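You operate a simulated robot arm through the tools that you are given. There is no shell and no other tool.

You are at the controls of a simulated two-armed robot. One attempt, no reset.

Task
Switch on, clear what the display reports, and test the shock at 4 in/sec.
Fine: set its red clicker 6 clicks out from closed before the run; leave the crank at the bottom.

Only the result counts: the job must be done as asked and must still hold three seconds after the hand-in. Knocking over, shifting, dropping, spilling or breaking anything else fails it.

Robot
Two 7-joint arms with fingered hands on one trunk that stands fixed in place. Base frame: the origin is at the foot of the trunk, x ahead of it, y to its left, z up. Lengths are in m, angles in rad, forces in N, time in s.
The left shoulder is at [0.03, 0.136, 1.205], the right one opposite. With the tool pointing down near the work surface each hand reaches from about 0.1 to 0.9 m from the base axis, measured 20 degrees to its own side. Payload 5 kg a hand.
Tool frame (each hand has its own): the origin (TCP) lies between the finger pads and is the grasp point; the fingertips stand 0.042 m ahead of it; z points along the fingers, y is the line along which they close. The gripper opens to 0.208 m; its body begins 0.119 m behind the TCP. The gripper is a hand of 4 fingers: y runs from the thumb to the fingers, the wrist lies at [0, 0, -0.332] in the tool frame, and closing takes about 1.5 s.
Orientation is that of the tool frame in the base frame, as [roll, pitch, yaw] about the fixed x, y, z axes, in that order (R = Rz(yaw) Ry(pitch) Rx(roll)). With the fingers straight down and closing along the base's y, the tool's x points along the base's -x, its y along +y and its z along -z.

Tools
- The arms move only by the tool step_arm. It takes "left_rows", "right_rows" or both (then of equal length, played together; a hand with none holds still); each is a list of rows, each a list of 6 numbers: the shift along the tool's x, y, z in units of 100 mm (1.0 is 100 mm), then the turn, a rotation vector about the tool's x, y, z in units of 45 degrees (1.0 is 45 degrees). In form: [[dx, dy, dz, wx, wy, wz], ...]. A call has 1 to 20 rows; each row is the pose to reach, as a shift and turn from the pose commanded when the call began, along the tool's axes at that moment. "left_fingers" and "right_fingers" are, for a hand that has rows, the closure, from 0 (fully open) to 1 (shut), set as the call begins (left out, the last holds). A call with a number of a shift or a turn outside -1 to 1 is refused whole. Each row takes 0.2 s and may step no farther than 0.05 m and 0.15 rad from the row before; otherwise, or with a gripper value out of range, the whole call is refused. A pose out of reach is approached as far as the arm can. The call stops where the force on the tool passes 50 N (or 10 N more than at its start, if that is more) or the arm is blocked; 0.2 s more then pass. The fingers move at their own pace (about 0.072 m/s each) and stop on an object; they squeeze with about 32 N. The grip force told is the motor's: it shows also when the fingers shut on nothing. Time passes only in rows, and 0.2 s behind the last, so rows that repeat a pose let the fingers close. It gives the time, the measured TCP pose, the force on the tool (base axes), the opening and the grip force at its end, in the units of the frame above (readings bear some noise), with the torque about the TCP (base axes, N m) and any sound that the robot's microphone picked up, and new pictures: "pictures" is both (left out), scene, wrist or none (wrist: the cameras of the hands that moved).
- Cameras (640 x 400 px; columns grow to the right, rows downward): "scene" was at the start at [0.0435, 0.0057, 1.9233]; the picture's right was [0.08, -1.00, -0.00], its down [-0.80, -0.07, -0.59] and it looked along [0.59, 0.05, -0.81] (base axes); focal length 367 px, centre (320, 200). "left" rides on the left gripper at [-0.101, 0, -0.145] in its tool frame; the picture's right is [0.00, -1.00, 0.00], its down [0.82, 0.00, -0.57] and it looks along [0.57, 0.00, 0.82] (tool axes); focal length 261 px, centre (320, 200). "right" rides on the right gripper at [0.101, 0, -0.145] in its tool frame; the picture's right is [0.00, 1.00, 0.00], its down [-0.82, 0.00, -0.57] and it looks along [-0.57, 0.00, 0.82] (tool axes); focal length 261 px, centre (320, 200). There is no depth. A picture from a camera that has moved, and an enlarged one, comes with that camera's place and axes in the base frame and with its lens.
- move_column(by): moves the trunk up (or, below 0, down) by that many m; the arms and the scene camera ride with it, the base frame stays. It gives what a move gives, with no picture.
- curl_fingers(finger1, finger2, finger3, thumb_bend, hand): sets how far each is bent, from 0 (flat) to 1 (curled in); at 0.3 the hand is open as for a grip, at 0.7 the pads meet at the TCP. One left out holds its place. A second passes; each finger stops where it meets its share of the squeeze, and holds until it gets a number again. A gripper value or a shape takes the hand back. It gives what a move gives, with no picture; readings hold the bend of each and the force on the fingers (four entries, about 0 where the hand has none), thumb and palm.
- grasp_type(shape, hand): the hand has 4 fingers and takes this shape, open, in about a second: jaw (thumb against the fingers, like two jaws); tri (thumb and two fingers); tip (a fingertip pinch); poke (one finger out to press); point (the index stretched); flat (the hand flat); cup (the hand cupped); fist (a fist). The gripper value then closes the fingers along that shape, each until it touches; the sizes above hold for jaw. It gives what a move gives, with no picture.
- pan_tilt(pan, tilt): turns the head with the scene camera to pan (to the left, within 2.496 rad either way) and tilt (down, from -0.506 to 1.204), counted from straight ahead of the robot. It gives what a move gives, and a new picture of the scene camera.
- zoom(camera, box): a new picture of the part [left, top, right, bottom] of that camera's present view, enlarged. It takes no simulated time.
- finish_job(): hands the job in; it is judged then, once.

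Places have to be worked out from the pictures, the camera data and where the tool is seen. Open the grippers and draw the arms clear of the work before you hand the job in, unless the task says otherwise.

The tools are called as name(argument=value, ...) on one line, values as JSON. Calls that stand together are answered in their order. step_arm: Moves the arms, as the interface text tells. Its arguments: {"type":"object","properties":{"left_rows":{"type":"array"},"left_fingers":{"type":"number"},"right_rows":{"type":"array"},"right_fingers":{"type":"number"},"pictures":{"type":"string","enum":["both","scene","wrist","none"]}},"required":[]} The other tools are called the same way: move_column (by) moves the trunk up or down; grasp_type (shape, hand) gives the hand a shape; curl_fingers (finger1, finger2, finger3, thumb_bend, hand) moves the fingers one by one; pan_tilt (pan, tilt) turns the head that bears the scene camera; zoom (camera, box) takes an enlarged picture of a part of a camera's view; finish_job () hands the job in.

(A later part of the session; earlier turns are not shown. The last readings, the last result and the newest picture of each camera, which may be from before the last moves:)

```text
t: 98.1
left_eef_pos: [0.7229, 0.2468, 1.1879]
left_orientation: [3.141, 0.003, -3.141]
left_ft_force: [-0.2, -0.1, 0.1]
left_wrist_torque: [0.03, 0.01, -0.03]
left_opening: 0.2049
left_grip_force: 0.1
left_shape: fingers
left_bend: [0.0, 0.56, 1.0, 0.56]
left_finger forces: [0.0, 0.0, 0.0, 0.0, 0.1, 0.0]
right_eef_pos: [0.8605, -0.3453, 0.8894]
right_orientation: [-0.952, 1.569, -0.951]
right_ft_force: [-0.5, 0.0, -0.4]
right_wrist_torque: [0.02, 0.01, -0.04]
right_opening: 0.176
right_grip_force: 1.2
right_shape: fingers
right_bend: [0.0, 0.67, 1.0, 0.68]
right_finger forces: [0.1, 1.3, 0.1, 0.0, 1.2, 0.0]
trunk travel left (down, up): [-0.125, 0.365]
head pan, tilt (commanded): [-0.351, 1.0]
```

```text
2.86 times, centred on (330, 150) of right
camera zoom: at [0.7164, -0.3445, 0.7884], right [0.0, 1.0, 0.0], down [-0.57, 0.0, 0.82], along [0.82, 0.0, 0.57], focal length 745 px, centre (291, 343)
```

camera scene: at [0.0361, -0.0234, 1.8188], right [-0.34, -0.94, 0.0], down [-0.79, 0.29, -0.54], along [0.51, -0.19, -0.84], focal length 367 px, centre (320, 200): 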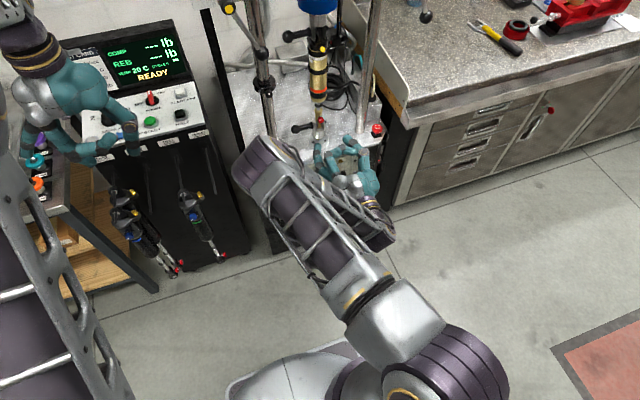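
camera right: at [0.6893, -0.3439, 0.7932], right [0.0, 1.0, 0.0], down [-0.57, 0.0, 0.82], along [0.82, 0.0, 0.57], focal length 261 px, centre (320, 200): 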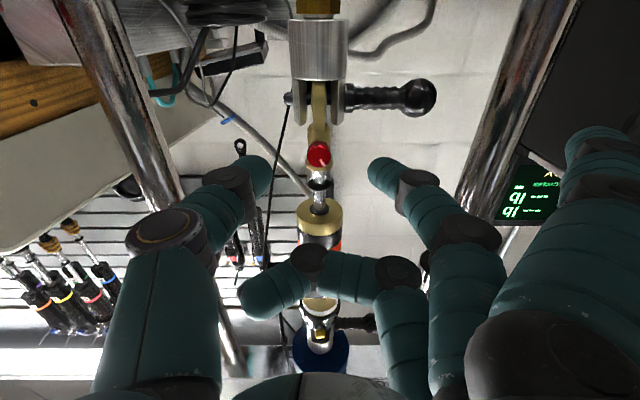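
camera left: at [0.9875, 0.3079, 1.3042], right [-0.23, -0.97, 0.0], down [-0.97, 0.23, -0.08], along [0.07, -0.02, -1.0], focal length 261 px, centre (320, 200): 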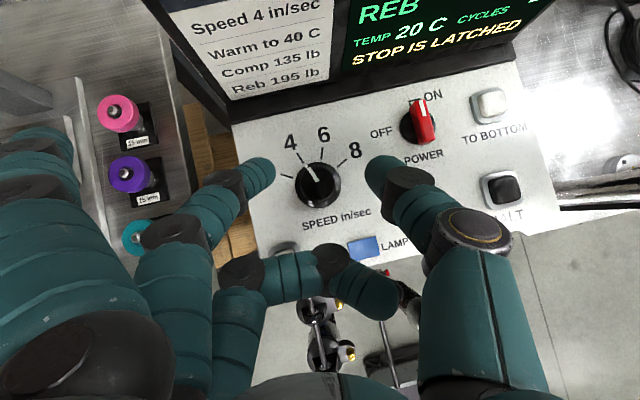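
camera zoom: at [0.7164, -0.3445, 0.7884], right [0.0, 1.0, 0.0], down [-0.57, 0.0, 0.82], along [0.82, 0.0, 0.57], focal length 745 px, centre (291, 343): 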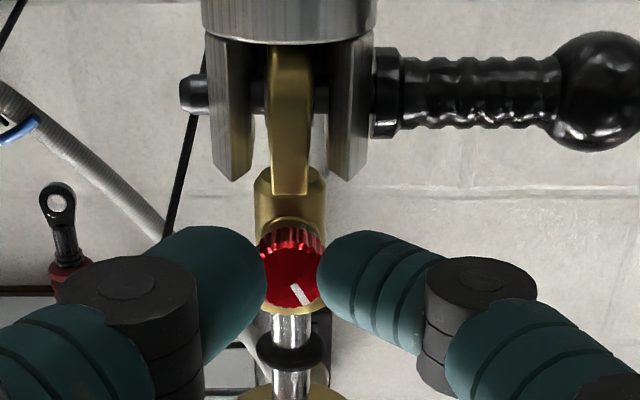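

The pinch is on the knob symmetrically. Squeeze more firmly.

curl_fingers(hand="right", finger2=0.74, thumb_bend=0.74)

```text
t: 99.1
left_eef_pos: [0.7216, 0.2458, 1.1876]
left_orientation: [-3.14, 0.002, 3.141]
left_ft_force: [0.3, -0.5, 0.5]
left_wrist_torque: [0.01, -0.03, 0.01]
left_opening: 0.205
left_grip_force: 0.1
left_shape: fingers
left_bend: [0.0, 0.56, 1.0, 0.56]
left_finger forces: [0.0, 0.1, 0.0, 0.0, 0.0, 0.1]
right_eef_pos: [0.8609, -0.345, 0.8902]
right_orientation: [1.511, 1.569, 1.514]
right_ft_force: [-6.7, -0.6, 0.9]
right_wrist_torque: [0.01, 0.12, -0.05]
right_opening: 0.1646
right_grip_force: 12.8
right_shape: fingers
right_bend: [0.0, 0.72, 1.0, 0.72]
right_finger forces: [0.0, 11.2, 0.0, 0.0, 14.8, 0.0]
trunk travel left (down, up): [-0.125, 0.365]
head pan, tilt (commanded): [-0.351, 1.0]
```

The bend rose to 0.72 and there's a back-push of 6.7 N; check whether the tips slid off the knob's front.

zoom(camera="right", box=[270, 110, 370, 190])

```text
5.00 times, centred on (320, 150) of right
camera zoom: at [0.716, -0.3448, 0.7882], right [0.0, 1.0, 0.0], down [-0.57, 0.0, 0.82], along [0.82, 0.0, 0.57], focal length 1303 px, centre (320, 450)
```

zoom: 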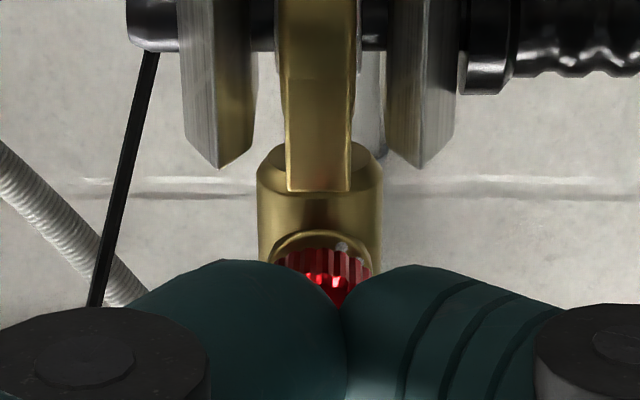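

They slid over the front face. I'll reopen, go about 10 mm deeper, and close again so the pads grip the knob's sides.

curl_fingers(hand="right", finger2=0.58, thumb_bend=0.58)

step_arm(right_rows=[[0, 0, 0.05, 0, 0, 0], [0, 0, 0.1, 0, 0, 0]], pictures="none")

curl_fingers(hand="right", finger2=0.68, thumb_bend=0.68)

zoom(camera="right", box=[270, 110, 370, 190])

```text
t: 100.1
left_eef_pos: [0.7233, 0.2448, 1.1873]
left_orientation: [-3.14, 0.003, -3.14]
left_ft_force: [0.2, 0.6, 0.1]
left_wrist_torque: [-0.04, 0.0, -0.04]
left_opening: 0.205
left_grip_force: 0.0
left_shape: fingers
left_bend: [0.0, 0.56, 1.0, 0.56]
left_finger forces: [0.1, 0.0, 0.1, 0.0, 0.1, 0.0]
right_eef_pos: [0.8602, -0.3441, 0.8903]
right_orientation: [-0.84, 1.571, -0.839]
right_ft_force: [-0.2, 0.1, -0.1]
right_wrist_torque: [0.05, 0.0, -0.01]
right_opening: 0.2021
right_grip_force: 0.1
right_shape: fingers
right_bend: [0.0, 0.57, 1.0, 0.57]
right_finger forces: [0.1, 0.0, 0.1, 0.1, 0.0, 0.1]
trunk travel left (down, up): [-0.125, 0.365]
head pan, tilt (commanded): [-0.351, 1.0]
```

```text
t: 100.7
left_eef_pos: [0.7221, 0.2451, 1.1876]
left_orientation: [-3.14, 0.002, 3.141]
left_ft_force: [1.1, -0.9, -0.4]
left_wrist_torque: [-0.03, -0.02, -0.03]
left_opening: 0.2053
left_grip_force: 0.0
left_shape: fingers
left_bend: [0.0, 0.56, 1.0, 0.56]
left_finger forces: [0.0, 0.1, 0.1, 0.0, 0.1, 0.1]
right_eef_pos: [0.8709, -0.3452, 0.8894]
right_orientation: [-1.093, 1.567, -1.093]
right_ft_force: [0.5, 0.0, -0.2]
right_wrist_torque: [0.0, -0.01, 0.0]
right_opening: 0.2021
right_grip_force: 0.1
right_shape: fingers
right_bend: [0.0, 0.57, 1.0, 0.57]
right_finger forces: [0.0, 0.0, 0.0, 0.0, 0.0, 0.0]
trunk travel left (down, up): [-0.125, 0.365]
head pan, tilt (commanded): [-0.351, 1.0]
```

```text
t: 101.7
left_eef_pos: [0.723, 0.2452, 1.1874]
left_orientation: [-3.14, 0.002, -3.141]
left_ft_force: [0.6, 0.4, 0.0]
left_wrist_torque: [0.0, 0.0, 0.03]
left_opening: 0.2051
left_grip_force: 0.0
left_shape: fingers
left_bend: [0.0, 0.56, 1.0, 0.56]
left_finger forces: [0.1, 0.0, 0.0, 0.0, 0.0, 0.0]
right_eef_pos: [0.8702, -0.3457, 0.8887]
right_orientation: [-1.059, 1.569, -1.058]
right_ft_force: [-0.5, -0.1, -0.5]
right_wrist_torque: [-0.01, -0.01, 0.0]
right_opening: 0.1778
right_grip_force: 3.3
right_shape: fingers
right_bend: [0.0, 0.66, 1.0, 0.67]
right_finger forces: [0.0, 3.5, 0.0, 0.0, 3.0, 0.1]
trunk travel left (down, up): [-0.125, 0.365]
head pan, tilt (commanded): [-0.351, 1.0]
```

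```text
5.00 times, centred on (320, 150) of right
camera zoom: at [0.7268, -0.3453, 0.7884], right [0.0, 1.0, 0.0], down [-0.57, 0.0, 0.82], along [0.82, 0.0, 0.57], focal length 1303 px, centre (320, 450)
```

zoom: 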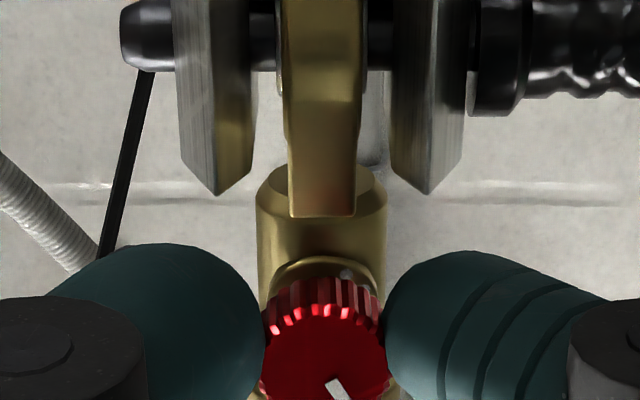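

Now both tips are beside the knob (≈3 N each). Squeeze and verify that it holds.

curl_fingers(hand="right", finger2=0.71, thumb_bend=0.71)

zoom(camera="right", box=[270, 110, 370, 190])

```text
t: 102.7
left_eef_pos: [0.7237, 0.2463, 1.1869]
left_orientation: [-3.141, -0.001, 3.141]
left_ft_force: [0.1, 0.1, 0.2]
left_wrist_torque: [-0.02, 0.0, -0.02]
left_opening: 0.205
left_grip_force: 0.1
left_shape: fingers
left_bend: [0.0, 0.56, 1.0, 0.56]
left_finger forces: [0.0, 0.0, 0.1, 0.1, 0.1, 0.1]
right_eef_pos: [0.8714, -0.3439, 0.8893]
right_orientation: [-1.038, 1.57, -1.035]
right_ft_force: [4.2, 0.4, 0.7]
right_wrist_torque: [0.02, 0.06, 0.0]
right_opening: 0.1755
right_grip_force: 8.2
right_shape: fingers
right_bend: [0.0, 0.66, 1.0, 0.69]
right_finger forces: [0.0, 8.4, 0.0, 0.0, 8.1, 0.1]
trunk travel left (down, up): [-0.125, 0.365]
head pan, tilt (commanded): [-0.351, 1.0]
```

```text
5.00 times, centred on (320, 150) of right
camera zoom: at [0.727, -0.3453, 0.7884], right [0.0, 1.0, 0.0], down [-0.57, 0.0, 0.82], along [0.82, 0.0, 0.57], focal length 1303 px, centre (320, 450)
```

zoom: 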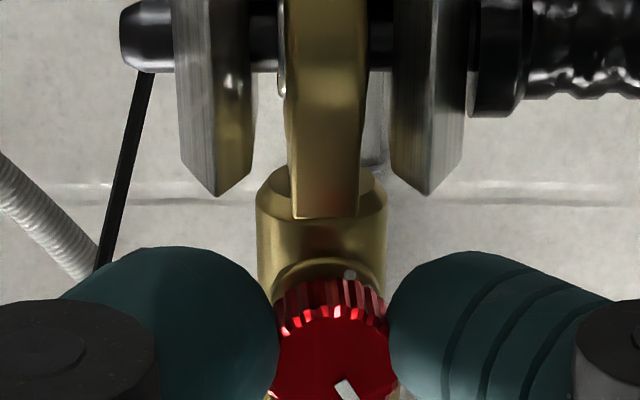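

Grip is ~8 N per side. Turn clockwise (+ about the tool axis) by ~31° and listen.

step_arm(right_rows=[[0, 0, 0, 0, 0, 0.175], [0, 0, 0, 0, 0, 0.35], [0, 0, 0, 0, 0, 0.525], [0, 0, 0, 0, 0, 0.7]], pictures="wrist")

zoom(camera="right", box=[270, 110, 370, 190])

```text
t: 103.7
left_eef_pos: [0.7227, 0.2452, 1.1895]
left_orientation: [-3.139, 0.001, -3.141]
left_ft_force: [0.3, -0.6, -0.8]
left_wrist_torque: [0.06, -0.01, 0.03]
left_opening: 0.2053
left_grip_force: 0.1
left_shape: fingers
left_bend: [0.0, 0.56, 1.0, 0.56]
left_finger forces: [0.1, 0.1, 0.0, 0.0, 0.0, 0.0]
right_eef_pos: [0.8706, -0.3454, 0.891]
right_orientation: [1.565, 1.02, 1.566]
right_ft_force: [0.6, -2.3, 5.7]
right_wrist_torque: [-0.48, -0.39, -0.2]
right_opening: 0.1751
right_grip_force: 23.4
right_shape: fingers
right_bend: [0.0, 0.66, 1.0, 0.69]
right_finger forces: [0.0, 10.6, 0.0, 0.1, 36.2, 0.0]
trunk travel left (down, up): [-0.125, 0.365]
head pan, tilt (commanded): [-0.351, 1.0]
camera right: at [0.7267, -0.2928, 0.8038], right [0.0, 0.85, 0.53], down [-0.57, -0.43, 0.7], along [0.82, -0.3, 0.49], focal length 261 px, centre (320, 200)
```

right: 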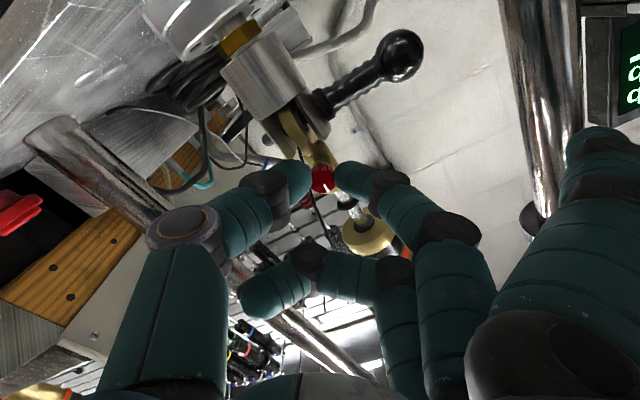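

```text
5.00 times, centred on (320, 150) of right
camera zoom: at [0.7267, -0.2928, 0.8038], right [0.0, 0.85, 0.53], down [-0.57, -0.43, 0.7], along [0.82, -0.3, 0.49], focal length 1303 px, centre (320, 450)
```

zoom: 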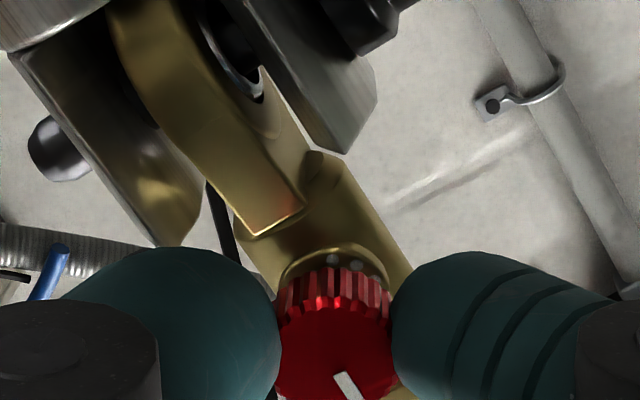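

The knob turned with the hand (its mark kept its place in the hand's view), but no click was reported yet. Continue clockwise.

step_arm(right_rows=[[0, 0, 0, 0, 0, 0.15], [0, 0, 0, 0, 0, 0.3], [0, 0, 0, 0, 0, 0.45]], pictures="none")

zoom(camera="right", box=[270, 110, 370, 190])

```text
t: 104.5
left_eef_pos: [0.7225, 0.2451, 1.1892]
left_orientation: [-3.14, 0.002, 3.141]
left_ft_force: [0.2, -0.7, -0.2]
left_wrist_torque: [0.07, -0.01, 0.01]
left_opening: 0.2052
left_grip_force: 0.1
left_shape: fingers
left_bend: [0.0, 0.56, 1.0, 0.56]
left_finger forces: [0.1, 0.0, 0.0, 0.1, 0.0, 0.0]
right_eef_pos: [0.8711, -0.3442, 0.8888]
right_orientation: [1.57, 0.668, 1.572]
right_ft_force: [-4.0, 1.2, 2.6]
right_wrist_torque: [-0.14, -0.09, 0.03]
right_opening: 0.1732
right_grip_force: 16.1
right_shape: fingers
right_bend: [0.0, 0.65, 1.0, 0.69]
right_finger forces: [0.0, 11.1, 0.0, 0.0, 21.6, 0.1]
trunk travel left (down, up): [-0.125, 0.365]
head pan, tilt (commanded): [-0.351, 1.0]
```

```text
5.00 times, centred on (320, 150) of right
camera zoom: at [0.7268, -0.2653, 0.8266], right [0.0, 0.61, 0.79], down [-0.57, -0.65, 0.5], along [0.82, -0.45, 0.35], focal length 1303 px, centre (320, 450)
```

zoom: 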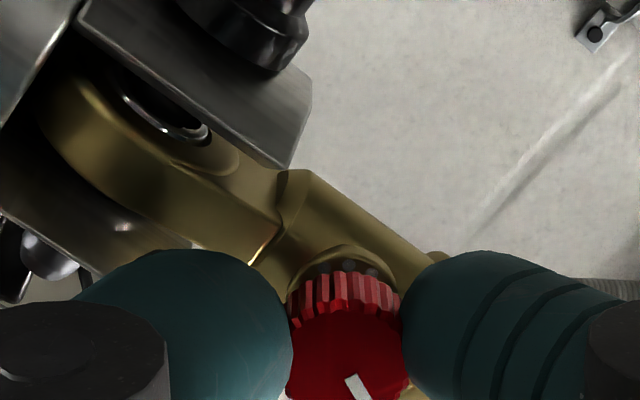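

The knob keeps following, ~52° so far. Continue clockwise another ~25°.

step_arm(right_rows=[[0, 0, 0, 0, 0, 0.15], [0, 0, 0, 0, 0, 0.3], [0, 0, 0, 0, 0, 0.45], [0, 0, 0, 0, 0, 0.6]], pictures="wrist")

zoom(camera="right", box=[270, 110, 370, 190])

```text
t: 105.5
left_eef_pos: [0.7215, 0.2453, 1.1877]
left_orientation: [-3.138, 0.002, 3.141]
left_ft_force: [-0.2, -0.3, 0.3]
left_wrist_torque: [0.01, -0.01, -0.01]
left_opening: 0.2053
left_grip_force: 0.1
left_shape: fingers
left_bend: [0.0, 0.56, 1.0, 0.56]
left_finger forces: [0.0, 0.0, 0.1, 0.0, 0.1, 0.1]
right_eef_pos: [0.8692, -0.3459, 0.8893]
right_orientation: [1.569, 0.196, 1.57]
right_ft_force: [-9.1, 2.6, 3.1]
right_wrist_torque: [-0.12, -0.18, 0.1]
right_opening: 0.174
right_grip_force: 18.0
right_shape: fingers
right_bend: [0.0, 0.64, 1.0, 0.69]
right_finger forces: [0.0, 22.5, 0.0, 0.1, 13.7, 0.0]
trunk travel left (down, up): [-0.125, 0.365]
head pan, tilt (commanded): [-0.351, 1.0]
camera right: at [0.7258, -0.247, 0.8703], right [0.0, 0.19, 0.98], down [-0.57, -0.81, 0.16], along [0.82, -0.56, 0.11], focal length 261 px, centre (320, 200)
```

right: 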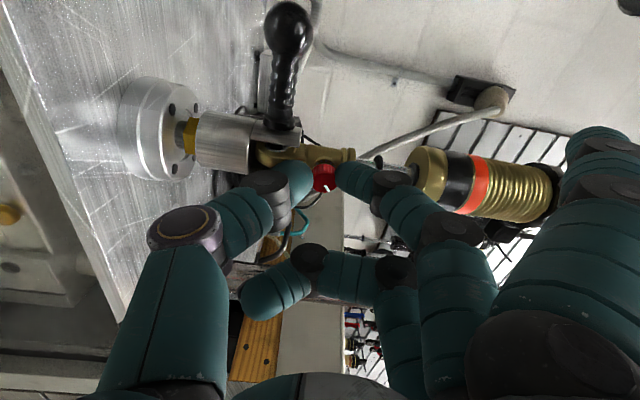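

```text
5.00 times, centred on (320, 150) of right
camera zoom: at [0.7258, -0.247, 0.8703], right [0.0, 0.19, 0.98], down [-0.57, -0.81, 0.16], along [0.82, -0.56, 0.11], focal length 1303 px, centre (320, 450)
```

zoom: 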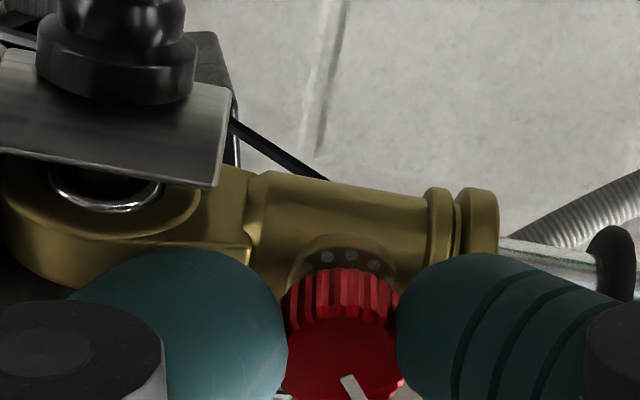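

Turned ~79° clockwise with no click heard. I'll release, roll the hand back, and regrasp for another clockwise stroke.

curl_fingers(hand="right", finger2=0.6, thumb_bend=0.6)

step_arm(right_rows=[[0, 0, 0, 0, 0, -0.18], [0, 0, 0, 0, 0, -0.36], [0, 0, 0, 0, 0, -0.54], [0, 0, 0, 0, 0, -0.72], [0, 0, 0, 0, 0, -0.88]], pictures="none")

step_arm(right_rows=[[0, 0, 0, 0, 0, -0.18], [0, 0, 0, 0, 0, -0.36], [0, 0, 0, 0, 0, -0.54], [0, 0, 0, 0, 0, -0.72], [0, 0, 0, 0, 0, -0.87]], pictures="wrist")

zoom(camera="right", box=[270, 110, 370, 190])

```text
t: 106.5
left_eef_pos: [0.7198, 0.2466, 1.1892]
left_orientation: [-3.141, 0.003, -3.141]
left_ft_force: [-0.1, 0.0, 0.2]
left_wrist_torque: [-0.02, 0.0, 0.0]
left_opening: 0.2051
left_grip_force: 0.2
left_shape: fingers
left_bend: [0.0, 0.56, 1.0, 0.56]
left_finger forces: [0.0, 0.0, 0.0, 0.0, 0.0, 0.0]
right_eef_pos: [0.8675, -0.3432, 0.8897]
right_orientation: [1.57, 0.197, 1.572]
right_ft_force: [-39.6, 10.0, 4.0]
right_wrist_torque: [0.34, 0.09, 0.43]
right_opening: 0.1786
right_grip_force: 21.9
right_shape: fingers
right_bend: [0.0, 0.63, 1.0, 0.64]
right_finger forces: [0.0, 15.5, 0.0, 0.0, 28.1, 0.0]
trunk travel left (down, up): [-0.125, 0.365]
head pan, tilt (commanded): [-0.351, 1.0]
```

```text
t: 107.7
left_eef_pos: [0.7209, 0.2455, 1.188]
left_orientation: [-3.137, 0.002, -3.141]
left_ft_force: [0.4, 1.0, 0.5]
left_wrist_torque: [-0.11, -0.03, -0.01]
left_opening: 0.2053
left_grip_force: 0.1
left_shape: fingers
left_bend: [0.0, 0.56, 1.0, 0.56]
left_finger forces: [0.0, 0.1, 0.0, 0.0, 0.0, 0.0]
right_eef_pos: [0.8718, -0.3463, 0.8956]
right_orientation: [1.553, 0.894, 1.554]
right_ft_force: [-7.1, -2.5, 21.9]
right_wrist_torque: [-0.46, -0.86, -0.26]
right_opening: 0.1792
right_grip_force: 11.2
right_shape: fingers
right_bend: [0.0, 0.6, 1.0, 0.63]
right_finger forces: [0.1, 0.1, 0.0, 0.1, 22.0, 0.1]
trunk travel left (down, up): [-0.125, 0.365]
head pan, tilt (commanded): [-0.351, 1.0]
```

```text
t: 108.9
left_eef_pos: [0.7238, 0.2453, 1.187]
left_orientation: [-3.139, -0.001, -3.141]
left_ft_force: [0.4, -0.2, -0.8]
left_wrist_torque: [-0.01, 0.04, -0.01]
left_opening: 0.2052
left_grip_force: 0.0
left_shape: fingers
left_bend: [0.0, 0.56, 1.0, 0.56]
left_finger forces: [0.1, 0.0, 0.1, 0.0, 0.0, 0.0]
right_eef_pos: [0.8708, -0.3451, 0.8883]
right_orientation: [-1.79, 1.569, -1.788]
right_ft_force: [0.6, 0.5, -0.7]
right_wrist_torque: [0.0, 0.0, 0.03]
right_opening: 0.1945
right_grip_force: 0.1
right_shape: fingers
right_bend: [0.0, 0.6, 1.0, 0.6]
right_finger forces: [0.0, 0.1, 0.0, 0.1, 0.0, 0.0]
trunk travel left (down, up): [-0.125, 0.365]
head pan, tilt (commanded): [-0.351, 1.0]
camera right: at [0.7267, -0.345, 0.7874], right [0.0, 1.0, 0.0], down [-0.57, 0.0, 0.82], along [0.82, 0.0, 0.57], focal length 261 px, centre (320, 200)
```

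right: 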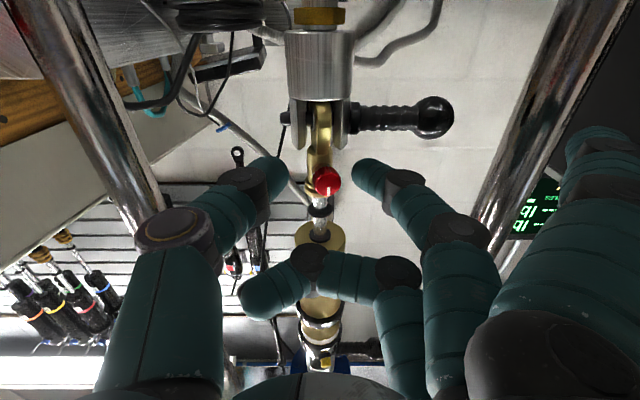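

```text
5.00 times, centred on (320, 150) of right
camera zoom: at [0.7267, -0.345, 0.7874], right [0.0, 1.0, 0.0], down [-0.57, 0.0, 0.82], along [0.82, 0.0, 0.57], focal length 1303 px, centre (320, 450)
```

zoom: 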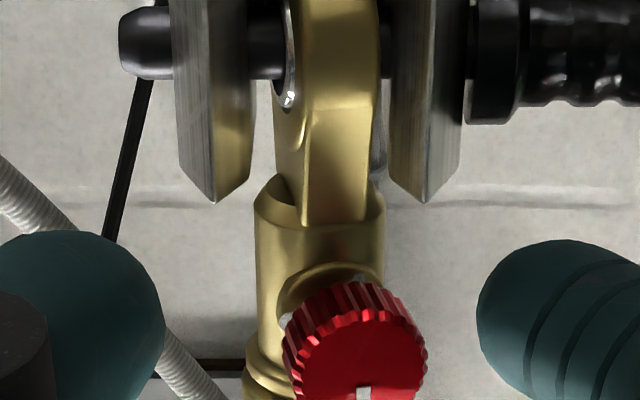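

The knob carried partly back with the fingers, and the rod end looks slightly twisted. Let me look closely at the knob and its dots.

zoom(camera="right", box=[295, 145, 365, 200])

zoom(camera="right", box=[250, 60, 430, 240])

zoom(camera="scene", box=[270, 60, 400, 200])

```text
7.27 times, centred on (330, 172) of right
camera zoom: at [0.7267, -0.345, 0.7874], right [0.0, 1.0, 0.0], down [-0.57, 0.0, 0.82], along [0.82, 0.0, 0.57], focal length 1896 px, centre (247, 400)
```

zoom: 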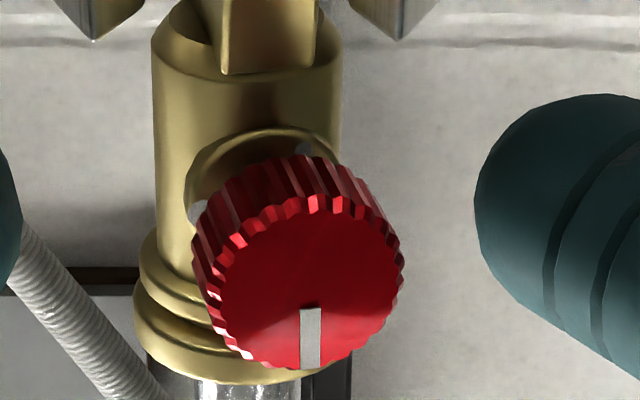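

```text
2.22 times, centred on (340, 150) of right
camera zoom: at [0.7267, -0.345, 0.7874], right [0.0, 1.0, 0.0], down [-0.57, 0.0, 0.82], along [0.82, 0.0, 0.57], focal length 579 px, centre (276, 311)
```

zoom: 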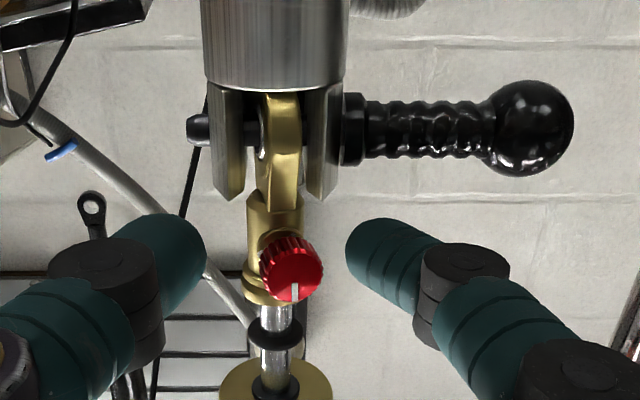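

```text
2.86 times, centred on (335, 130) of scene
camera zoom: at [0.0362, -0.0241, 1.8187], right [-0.34, -0.94, 0.0], down [-0.79, 0.29, -0.54], along [0.51, -0.19, -0.84], focal length 1049 px, centre (277, 400)
```

zoom: 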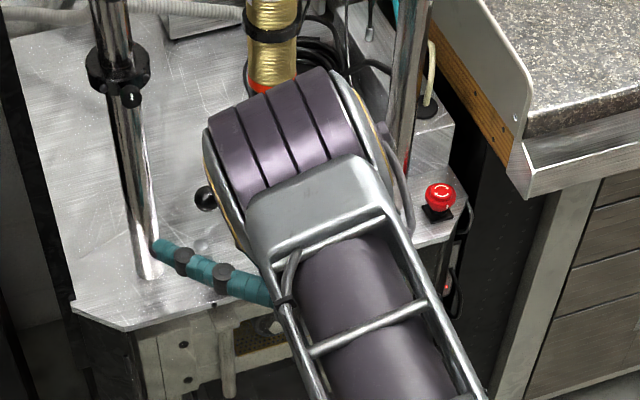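

The knob is ~17 mm deep and its axis is ~3 mm lower than my tool axis; the rod end also yawed slightly on release because the tips hit the collar when opened at a steep roll. I'll re-center lower, use shorter strokes near horizontal, and open wider.

curl_fingers(hand="right", finger2=0.56, thumb_bend=0.56)

step_arm(right_rows=[[0.015, 0.015, -0.015, 0, 0, -0.16], [0.03, 0.03, -0.03, 0, 0, -0.32]], pictures="none")

curl_fingers(hand="right", finger2=0.68, thumb_bend=0.68)

zoom(camera="right", box=[270, 110, 370, 190])

```text
t: 109.9
left_eef_pos: [0.7214, 0.2454, 1.1877]
left_orientation: [-3.14, 0.001, -3.141]
left_ft_force: [-0.5, 0.6, -1.2]
left_wrist_torque: [-0.02, -0.01, 0.0]
left_opening: 0.2052
left_grip_force: 0.1
left_shape: fingers
left_bend: [0.0, 0.56, 1.0, 0.56]
left_finger forces: [0.0, 0.0, 0.0, 0.1, 0.0, 0.0]
right_eef_pos: [0.8708, -0.3451, 0.8881]
right_orientation: [2.22, 1.571, 2.221]
right_ft_force: [-0.1, -0.4, 0.6]
right_wrist_torque: [-0.06, 0.0, 0.02]
right_opening: 0.2046
right_grip_force: 0.0
right_shape: fingers
right_bend: [0.0, 0.56, 1.0, 0.56]
right_finger forces: [0.0, 0.1, 0.0, 0.0, 0.0, 0.1]
trunk travel left (down, up): [-0.125, 0.365]
head pan, tilt (commanded): [-0.351, 1.0]
```

```text
t: 110.5
left_eef_pos: [0.7236, 0.2451, 1.1874]
left_orientation: [-3.14, 0.001, -3.141]
left_ft_force: [0.2, 0.2, 0.4]
left_wrist_torque: [0.0, -0.01, -0.01]
left_opening: 0.2052
left_grip_force: 0.0
left_shape: fingers
left_bend: [0.0, 0.56, 1.0, 0.56]
left_finger forces: [0.1, 0.0, 0.1, 0.0, 0.1, 0.0]
right_eef_pos: [0.8688, -0.3413, 0.8863]
right_orientation: [-1.566, 1.317, -1.566]
right_ft_force: [-0.6, 0.4, 0.4]
right_wrist_torque: [0.0, 0.0, 0.02]
right_opening: 0.2045
right_grip_force: 0.1
right_shape: fingers
right_bend: [0.0, 0.56, 1.0, 0.56]
right_finger forces: [0.0, 0.0, 0.0, 0.0, 0.0, 0.1]
trunk travel left (down, up): [-0.125, 0.365]
head pan, tilt (commanded): [-0.351, 1.0]
```

```text
t: 111.5
left_eef_pos: [0.7235, 0.245, 1.1863]
left_orientation: [-3.14, 0.003, 3.141]
left_ft_force: [0.0, -0.6, -0.2]
left_wrist_torque: [0.01, 0.0, 0.0]
left_opening: 0.205
left_grip_force: 0.1
left_shape: fingers
left_bend: [0.0, 0.56, 1.0, 0.56]
left_finger forces: [0.0, 0.0, 0.1, 0.1, 0.0, 0.0]
right_eef_pos: [0.8678, -0.3419, 0.8863]
right_orientation: [-1.568, 1.319, -1.566]
right_ft_force: [0.7, -1.0, 0.0]
right_wrist_torque: [0.01, 0.02, -0.02]
right_opening: 0.1768
right_grip_force: 1.8
right_shape: fingers
right_bend: [0.0, 0.66, 1.0, 0.67]
right_finger forces: [0.1, 1.9, 0.0, 0.0, 2.3, 0.1]
trunk travel left (down, up): [-0.125, 0.365]
head pan, tilt (commanded): [-0.351, 1.0]
```

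```text
5.00 times, centred on (320, 150) of right
camera zoom: at [0.7243, -0.3669, 0.7886], right [0.0, 0.97, -0.24], down [-0.57, 0.2, 0.8], along [0.82, 0.14, 0.55], focal length 1303 px, centre (320, 450)
```

zoom: 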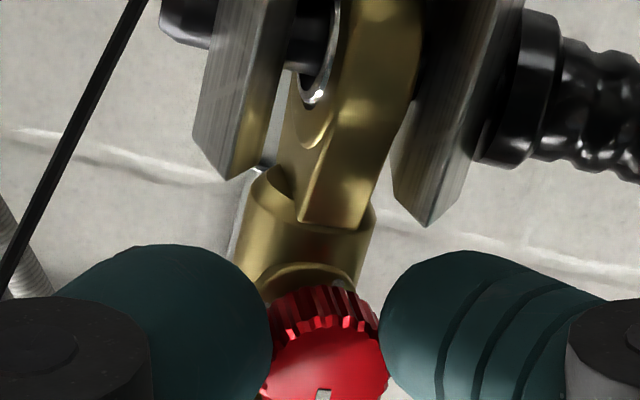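

Gripped again near horizontal. Squeeze and turn clockwise ~43°, listening for clicks.

curl_fingers(hand="right", finger2=0.71, thumb_bend=0.71)

step_arm(right_rows=[[0, 0, 0, 0, 0, 0.1], [0, 0, 0, 0, 0, 0.2], [0, 0, 0, 0, 0, 0.3], [0, 0, 0, 0, 0, 0.4], [0, 0, 0, 0, 0, 0.5], [0, 0, 0, 0, 0, 0.6], [0, 0, 0, 0, 0, 0.7], [0, 0, 0, 0, 0, 0.8], [0, 0, 0, 0, 0, 0.95]], pictures="none")

zoom(camera="right", box=[270, 110, 370, 190])

```text
t: 112.5
left_eef_pos: [0.7234, 0.2471, 1.1865]
left_orientation: [-3.14, 0.0, -3.141]
left_ft_force: [-1.4, 0.2, -0.1]
left_wrist_torque: [-0.01, -0.01, -0.04]
left_opening: 0.2051
left_grip_force: 0.0
left_shape: fingers
left_bend: [0.0, 0.56, 1.0, 0.56]
left_finger forces: [0.0, 0.0, 0.0, 0.0, 0.0, 0.1]
right_eef_pos: [0.8678, -0.3428, 0.8873]
right_orientation: [-1.567, 1.319, -1.568]
right_ft_force: [3.7, -0.4, 0.3]
right_wrist_torque: [0.01, 0.03, -0.03]
right_opening: 0.1748
right_grip_force: 6.5
right_shape: fingers
right_bend: [0.0, 0.67, 1.0, 0.69]
right_finger forces: [0.1, 6.5, 0.0, 0.1, 6.9, 0.1]
trunk travel left (down, up): [-0.125, 0.365]
head pan, tilt (commanded): [-0.351, 1.0]
```

```text
t: 114.5
left_eef_pos: [0.7221, 0.2453, 1.1882]
left_orientation: [-3.14, 0.002, -3.141]
left_ft_force: [0.5, 0.5, 0.6]
left_wrist_torque: [0.0, -0.03, -0.01]
left_opening: 0.2055
left_grip_force: 0.0
left_shape: fingers
left_bend: [0.0, 0.56, 1.0, 0.56]
left_finger forces: [0.0, 0.0, 0.0, 0.0, 0.0, 0.1]
right_eef_pos: [0.8674, -0.3415, 0.886]
right_orientation: [1.57, 1.075, 1.57]
right_ft_force: [1.0, 2.5, 0.6]
right_wrist_torque: [-0.04, 0.08, 0.11]
right_opening: 0.1748
right_grip_force: 9.9
right_shape: fingers
right_bend: [0.0, 0.66, 1.0, 0.69]
right_finger forces: [0.1, 9.5, 0.1, 0.0, 11.1, 0.1]
trunk travel left (down, up): [-0.125, 0.365]
head pan, tilt (commanded): [-0.351, 1.0]
```

```text
5.00 times, centred on (320, 150) of right
camera zoom: at [0.7234, -0.2938, 0.7974], right [0.0, 0.88, 0.48], down [-0.57, -0.39, 0.72], along [0.82, -0.27, 0.5], focal length 1303 px, centre (320, 450)
```

zoom: 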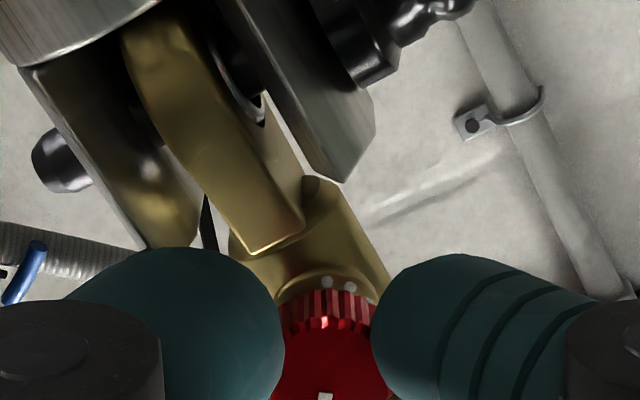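

It followed smoothly again. Release (wide), roll back, regrasp for the next stroke; I'll check that the mark stays put during the roll-back.

curl_fingers(hand="right", finger2=0.55, thumb_bend=0.55)

zoom(camera="right", box=[270, 120, 390, 210])

step_arm(right_rows=[[0, 0, 0, 0, 0, -0.19], [0, 0, 0, 0, 0, -0.38], [0, 0, 0, 0, 0, -0.57], [0, 0, 0, 0, 0, -0.76], [0, 0, 0, 0, 0, -0.95]], pictures="none")

zoom(camera="right", box=[270, 120, 390, 210])

```text
t: 115.5
left_eef_pos: [0.72, 0.2467, 1.1899]
left_orientation: [-3.138, 0.002, -3.14]
left_ft_force: [-0.1, 0.1, -0.5]
left_wrist_torque: [0.0, -0.04, 0.02]
left_opening: 0.2052
left_grip_force: 0.1
left_shape: fingers
left_bend: [0.0, 0.56, 1.0, 0.56]
left_finger forces: [0.0, 0.0, 0.0, 0.0, 0.0, 0.0]
right_eef_pos: [0.8656, -0.3423, 0.8911]
right_orientation: [1.551, 1.079, 1.553]
right_ft_force: [-11.2, 0.8, 35.0]
right_wrist_torque: [-0.66, -1.03, 0.34]
right_opening: 0.1842
right_grip_force: 16.2
right_shape: fingers
right_bend: [0.0, 0.55, 1.0, 0.6]
right_finger forces: [0.1, 0.0, 0.0, 0.0, 32.4, 0.1]
trunk travel left (down, up): [-0.125, 0.365]
head pan, tilt (commanded): [-0.351, 1.0]
```

```text
4.44 times, centred on (330, 165) of right
camera zoom: at [0.7227, -0.2944, 0.8016], right [0.0, 0.88, 0.48], down [-0.58, -0.39, 0.72], along [0.82, -0.27, 0.51], focal length 1158 px, centre (276, 356)
```

zoom: 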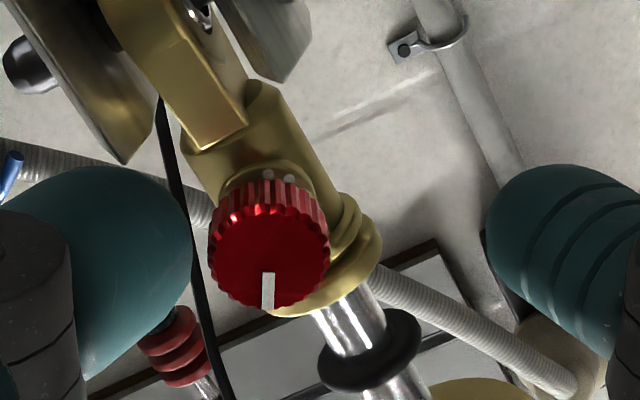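

```text
t: 116.7
left_eef_pos: [0.723, 0.2459, 1.1866]
left_orientation: [-3.14, 0.0, 3.14]
left_ft_force: [-0.2, -0.3, -0.8]
left_wrist_torque: [-0.05, 0.02, -0.02]
left_opening: 0.2052
left_grip_force: 0.0
left_shape: fingers
left_bend: [0.0, 0.56, 1.0, 0.56]
left_finger forces: [0.0, 0.1, 0.0, 0.0, 0.0, 0.0]
right_eef_pos: [0.8679, -0.3416, 0.8872]
right_orientation: [-1.567, 1.316, -1.568]
right_ft_force: [-0.9, 0.3, 0.6]
right_wrist_torque: [0.02, -0.01, 0.03]
right_opening: 0.2073
right_grip_force: 0.1
right_shape: fingers
right_bend: [0.0, 0.55, 1.0, 0.55]
right_finger forces: [0.0, 0.0, 0.0, 0.1, 0.1, 0.0]
trunk travel left (down, up): [-0.125, 0.365]
head pan, tilt (commanded): [-0.351, 1.0]
```

```text
4.44 times, centred on (330, 165) of right
camera zoom: at [0.7241, -0.367, 0.7882], right [0.0, 0.97, -0.25], down [-0.57, 0.2, 0.79], along [0.82, 0.14, 0.55], focal length 1158 px, centre (276, 356)
```

zoom: 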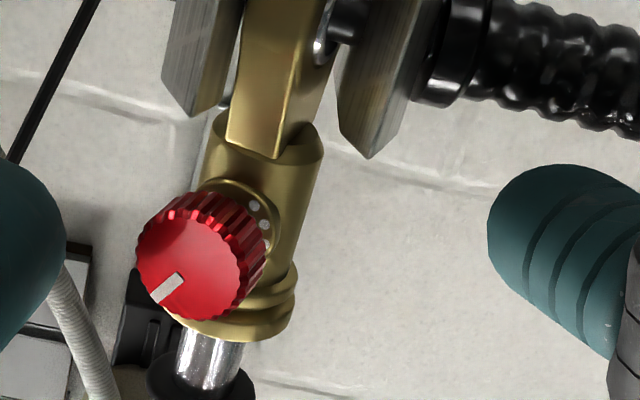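

Each 43° stroke moves the mark by ~45°, but opening at a positive roll makes the thumb bump the clevis ear. I'll do the next stroke (-15° to +40°), then only just release and back straight out before rolling back.

step_arm(right_rows=[[0.024, -0.014, 0, 0, 0, 0]], pictures="none")

curl_fingers(hand="right", finger2=0.71, thumb_bend=0.71)

step_arm(right_rows=[[0, 0, 0, 0, 0, 0.12], [0, 0, 0, 0, 0, 0.24], [0, 0, 0, 0, 0, 0.36], [0, 0, 0, 0, 0, 0.48], [0, 0, 0, 0, 0, 0.6], [0, 0, 0, 0, 0, 0.72], [0, 0, 0, 0, 0, 0.84], [0, 0, 0, 0, 0, 0.98]], pictures="none")

zoom(camera="right", box=[270, 120, 390, 210])

```text
t: 117.1
left_eef_pos: [0.7232, 0.2458, 1.1878]
left_orientation: [-3.139, 0.0, -3.141]
left_ft_force: [0.4, 0.4, -0.2]
left_wrist_torque: [0.0, 0.03, 0.01]
left_opening: 0.2052
left_grip_force: 0.1
left_shape: fingers
left_bend: [0.0, 0.56, 1.0, 0.56]
left_finger forces: [0.1, 0.0, 0.0, 0.0, 0.0, 0.0]
right_eef_pos: [0.8679, -0.3428, 0.8832]
right_orientation: [-1.568, 1.317, -1.568]
right_ft_force: [-0.4, -0.3, -0.5]
right_wrist_torque: [-0.01, -0.03, 0.0]
right_opening: 0.2072
right_grip_force: 0.0
right_shape: fingers
right_bend: [0.0, 0.55, 1.0, 0.55]
right_finger forces: [0.1, 0.1, 0.1, 0.0, 0.1, 0.0]
trunk travel left (down, up): [-0.125, 0.365]
head pan, tilt (commanded): [-0.351, 1.0]
```

```text
t: 118.1
left_eef_pos: [0.7225, 0.2446, 1.1873]
left_orientation: [-3.141, 0.002, -3.141]
left_ft_force: [0.9, -0.1, -0.4]
left_wrist_torque: [-0.01, -0.03, -0.01]
left_opening: 0.2051
left_grip_force: 0.0
left_shape: fingers
left_bend: [0.0, 0.56, 1.0, 0.56]
left_finger forces: [0.1, 0.0, 0.0, 0.0, 0.0, 0.1]
right_eef_pos: [0.8678, -0.3437, 0.8847]
right_orientation: [-1.569, 1.319, -1.567]
right_ft_force: [0.3, -0.4, -0.1]
right_wrist_torque: [-0.04, 0.01, -0.01]
right_opening: 0.1733
right_grip_force: 5.9
right_shape: fingers
right_bend: [0.0, 0.67, 1.0, 0.69]
right_finger forces: [0.0, 6.1, 0.0, 0.0, 6.1, 0.0]
trunk travel left (down, up): [-0.125, 0.365]
head pan, tilt (commanded): [-0.351, 1.0]
```

```text
t: 119.9
left_eef_pos: [0.7225, 0.2443, 1.1879]
left_orientation: [-3.14, 0.001, 3.141]
left_ft_force: [-0.2, -0.5, 0.5]
left_wrist_torque: [0.05, 0.0, 0.04]
left_opening: 0.2054
left_grip_force: 0.1
left_shape: fingers
left_bend: [0.0, 0.56, 1.0, 0.56]
left_finger forces: [0.0, 0.0, 0.0, 0.0, 0.0, 0.1]
right_eef_pos: [0.8662, -0.3469, 0.8851]
right_orientation: [1.567, 1.052, 1.564]
right_ft_force: [-7.9, -4.2, 1.0]
right_wrist_torque: [-0.28, -0.14, -0.28]
right_opening: 0.1738
right_grip_force: 18.3
right_shape: fingers
right_bend: [0.0, 0.67, 1.0, 0.69]
right_finger forces: [0.1, 8.5, 0.0, 0.1, 28.6, 0.1]
trunk travel left (down, up): [-0.125, 0.365]
head pan, tilt (commanded): [-0.351, 1.0]
```

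```text
4.44 times, centred on (330, 165) of right
camera zoom: at [0.7227, -0.2959, 0.7975], right [0.0, 0.87, 0.5], down [-0.57, -0.41, 0.71], along [0.82, -0.29, 0.5], focal length 1158 px, centre (276, 356)
```

zoom: 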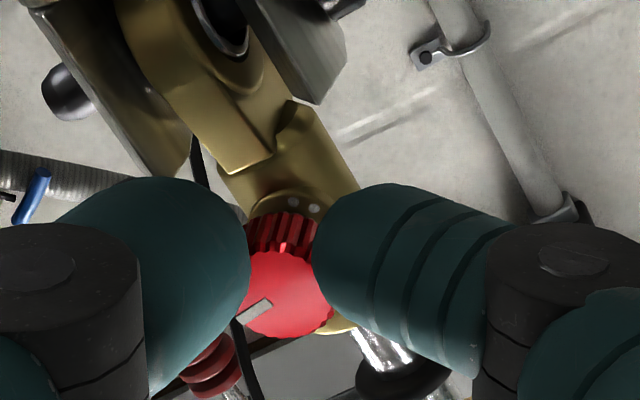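

The mark followed another 44° (≈115° in total so far), still no sound. I'll just release slightly and back straight out.

curl_fingers(hand="right", finger2=0.62, thumb_bend=0.65)

step_arm(right_rows=[[0, 0, -0.15, 0, 0, 0], [0, 0, -0.3, 0, 0, -0.1], [0, 0, -0.35, 0, 0, -0.29], [0, 0, -0.35, 0, 0, -0.48], [0, 0, -0.35, 0, 0, -0.67], [0, 0, -0.35, 0, 0, -0.86], [0, 0, -0.35, 0, 0, -0.98]], pictures="none")

zoom(camera="right", box=[270, 80, 390, 170])

```text
t: 120.9
left_eef_pos: [0.7214, 0.2454, 1.189]
left_orientation: [-3.139, 0.002, 3.141]
left_ft_force: [-0.6, 0.0, -0.6]
left_wrist_torque: [-0.01, 0.0, -0.01]
left_opening: 0.2048
left_grip_force: 0.0
left_shape: fingers
left_bend: [0.0, 0.56, 1.0, 0.56]
left_finger forces: [0.0, 0.0, 0.1, 0.1, 0.0, 0.0]
right_eef_pos: [0.8659, -0.3448, 0.8864]
right_orientation: [1.562, 1.055, 1.564]
right_ft_force: [-7.2, -4.8, 15.9]
right_wrist_torque: [-0.37, -0.62, -0.3]
right_opening: 0.1755
right_grip_force: 9.2
right_shape: fingers
right_bend: [0.0, 0.62, 1.0, 0.67]
right_finger forces: [0.1, 0.1, 0.0, 0.1, 17.9, 0.1]
trunk travel left (down, up): [-0.125, 0.365]
head pan, tilt (commanded): [-0.351, 1.0]
```

```text
t: 122.5
left_eef_pos: [0.7236, 0.2453, 1.1867]
left_orientation: [-3.139, 0.002, -3.141]
left_ft_force: [-0.2, 0.7, -0.3]
left_wrist_torque: [-0.03, 0.0, -0.01]
left_opening: 0.205
left_grip_force: 0.1
left_shape: fingers
left_bend: [0.0, 0.56, 1.0, 0.56]
left_finger forces: [0.0, 0.1, 0.0, 0.0, 0.1, 0.0]
right_eef_pos: [0.8328, -0.3433, 0.8845]
right_orientation: [-1.567, 1.316, -1.566]
right_ft_force: [0.7, -0.4, 0.7]
right_wrist_torque: [-0.02, 0.01, 0.01]
right_opening: 0.1814
right_grip_force: 0.0
right_shape: fingers
right_bend: [0.0, 0.62, 1.0, 0.65]
right_finger forces: [0.1, 0.1, 0.0, 0.1, 0.0, 0.1]
trunk travel left (down, up): [-0.125, 0.365]
head pan, tilt (commanded): [-0.351, 1.0]
```

```text
4.44 times, centred on (330, 125) of right
camera zoom: at [0.6887, -0.369, 0.7866], right [0.0, 0.97, -0.25], down [-0.57, 0.2, 0.79], along [0.82, 0.14, 0.55], focal length 1158 px, centre (276, 533)
```

zoom: 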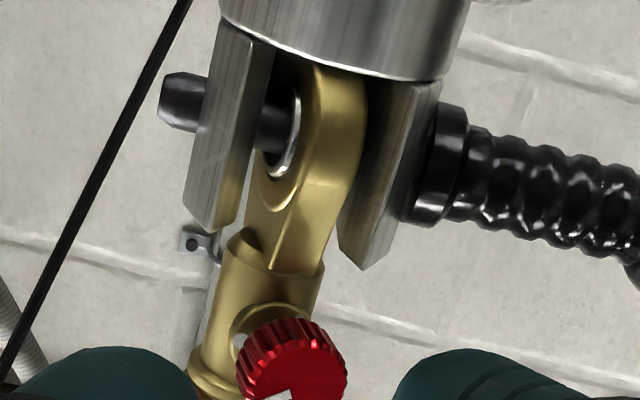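

I'll enlarge the knob to read the mark.

zoom(camera="right", box=[290, 135, 354, 180])

```text
8.89 times, centred on (322, 158) of right
camera zoom: at [0.6887, -0.369, 0.7866], right [0.0, 0.97, -0.25], down [-0.57, 0.2, 0.79], along [0.82, 0.14, 0.55], focal length 2317 px, centre (302, 578)
```

zoom: 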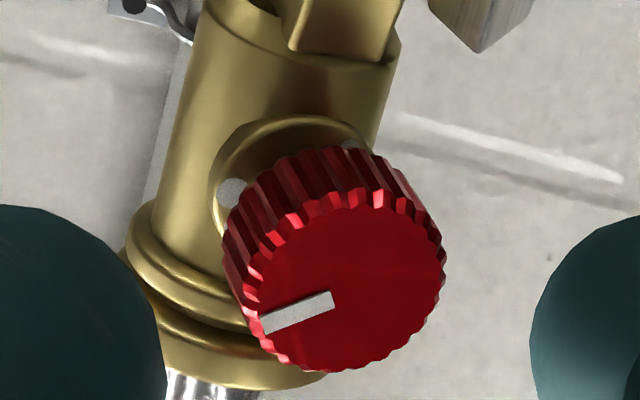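

Measured after release the mark is at ≈137°, so it sprang back ~30° from where I had turned it, suggesting an end stop (closed) near here. I'll regrasp and test clockwise again, watching torque.

step_arm(right_rows=[[0, 0, 0.17, 0, 0, 0], [0, 0, 0.34, 0, 0, 0]], pictures="none")

curl_fingers(hand="right", finger2=0.7, thumb_bend=0.71)

zoom(camera="right", box=[270, 120, 390, 210])

step_arm(right_rows=[[0, 0, 0, 0, 0, 0.1], [0, 0, 0, 0, 0, 0.2], [0, 0, 0, 0, 0, 0.3]], pictures="none")

zoom(camera="right", box=[270, 120, 390, 210])

```text
t: 123.1
left_eef_pos: [0.7233, 0.244, 1.1875]
left_orientation: [-3.141, 0.003, 3.141]
left_ft_force: [0.3, 0.1, 0.3]
left_wrist_torque: [-0.03, 0.04, 0.02]
left_opening: 0.2054
left_grip_force: 0.1
left_shape: fingers
left_bend: [0.0, 0.56, 1.0, 0.56]
left_finger forces: [0.1, 0.0, 0.1, 0.1, 0.1, 0.1]
right_eef_pos: [0.8662, -0.3443, 0.8868]
right_orientation: [-1.568, 1.318, -1.567]
right_ft_force: [0.1, 0.3, -0.1]
right_wrist_torque: [-0.02, -0.03, 0.01]
right_opening: 0.1815
right_grip_force: 0.2
right_shape: fingers
right_bend: [0.0, 0.62, 1.0, 0.65]
right_finger forces: [0.1, 0.0, 0.0, 0.0, 0.0, 0.1]
trunk travel left (down, up): [-0.125, 0.365]
head pan, tilt (commanded): [-0.351, 1.0]
```

```text
t: 124.1
left_eef_pos: [0.7234, 0.2457, 1.1864]
left_orientation: [-3.139, 0.003, -3.142]
left_ft_force: [-0.4, 0.1, -0.4]
left_wrist_torque: [-0.02, 0.02, -0.01]
left_opening: 0.2052
left_grip_force: 0.0
left_shape: fingers
left_bend: [0.0, 0.56, 1.0, 0.56]
left_finger forces: [0.0, 0.0, 0.1, 0.0, 0.0, 0.0]
right_eef_pos: [0.8668, -0.3435, 0.8849]
right_orientation: [-1.569, 1.32, -1.567]
right_ft_force: [1.2, 1.3, 0.4]
right_wrist_torque: [0.01, 0.04, 0.02]
right_opening: 0.1714
right_grip_force: 5.0
right_shape: fingers
right_bend: [0.0, 0.66, 1.0, 0.69]
right_finger forces: [0.0, 4.9, 0.0, 0.1, 4.4, 0.1]
trunk travel left (down, up): [-0.125, 0.365]
head pan, tilt (commanded): [-0.351, 1.0]
```

```text
4.44 times, centred on (330, 165) of right
camera zoom: at [0.7227, -0.3687, 0.7872], right [0.0, 0.97, -0.24], down [-0.57, 0.2, 0.8], along [0.82, 0.14, 0.55], focal length 1158 px, centre (276, 356)
```

zoom: 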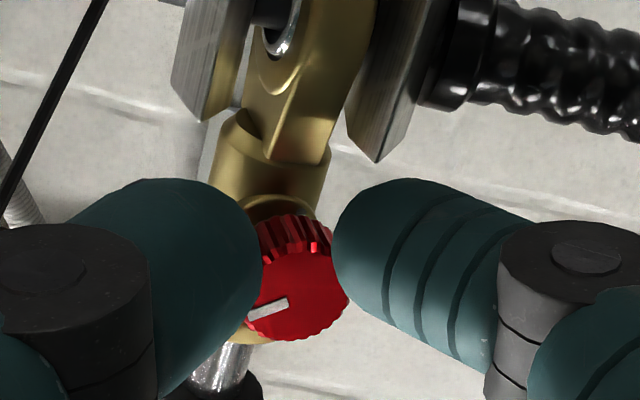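

```text
t: 124.9
left_eef_pos: [0.7231, 0.2454, 1.1874]
left_orientation: [-3.14, 0.001, 3.14]
left_ft_force: [0.8, 0.1, 0.6]
left_wrist_torque: [0.01, -0.02, 0.02]
left_opening: 0.2049
left_grip_force: 0.0
left_shape: fingers
left_bend: [0.0, 0.56, 1.0, 0.56]
left_finger forces: [0.1, 0.0, 0.1, 0.0, 0.0, 0.1]
right_eef_pos: [0.8668, -0.343, 0.8841]
right_orientation: [-1.637, 1.556, -1.636]
right_ft_force: [-2.4, 1.6, 0.1]
right_wrist_torque: [-0.07, 0.18, 0.08]
right_opening: 0.1711
right_grip_force: 5.9
right_shape: fingers
right_bend: [0.0, 0.66, 1.0, 0.7]
right_finger forces: [0.1, 7.9, 0.0, 0.0, 5.1, 0.0]
trunk travel left (down, up): [-0.125, 0.365]
head pan, tilt (commanded): [-0.351, 1.0]
```

```text
4.44 times, centred on (330, 165) of right
camera zoom: at [0.7224, -0.3449, 0.7831], right [0.0, 1.0, -0.01], down [-0.57, 0.01, 0.82], along [0.82, 0.01, 0.57], focal length 1158 px, centre (276, 356)
```

zoom: 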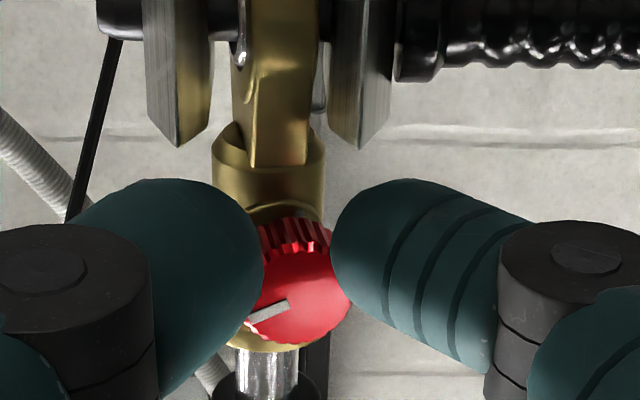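

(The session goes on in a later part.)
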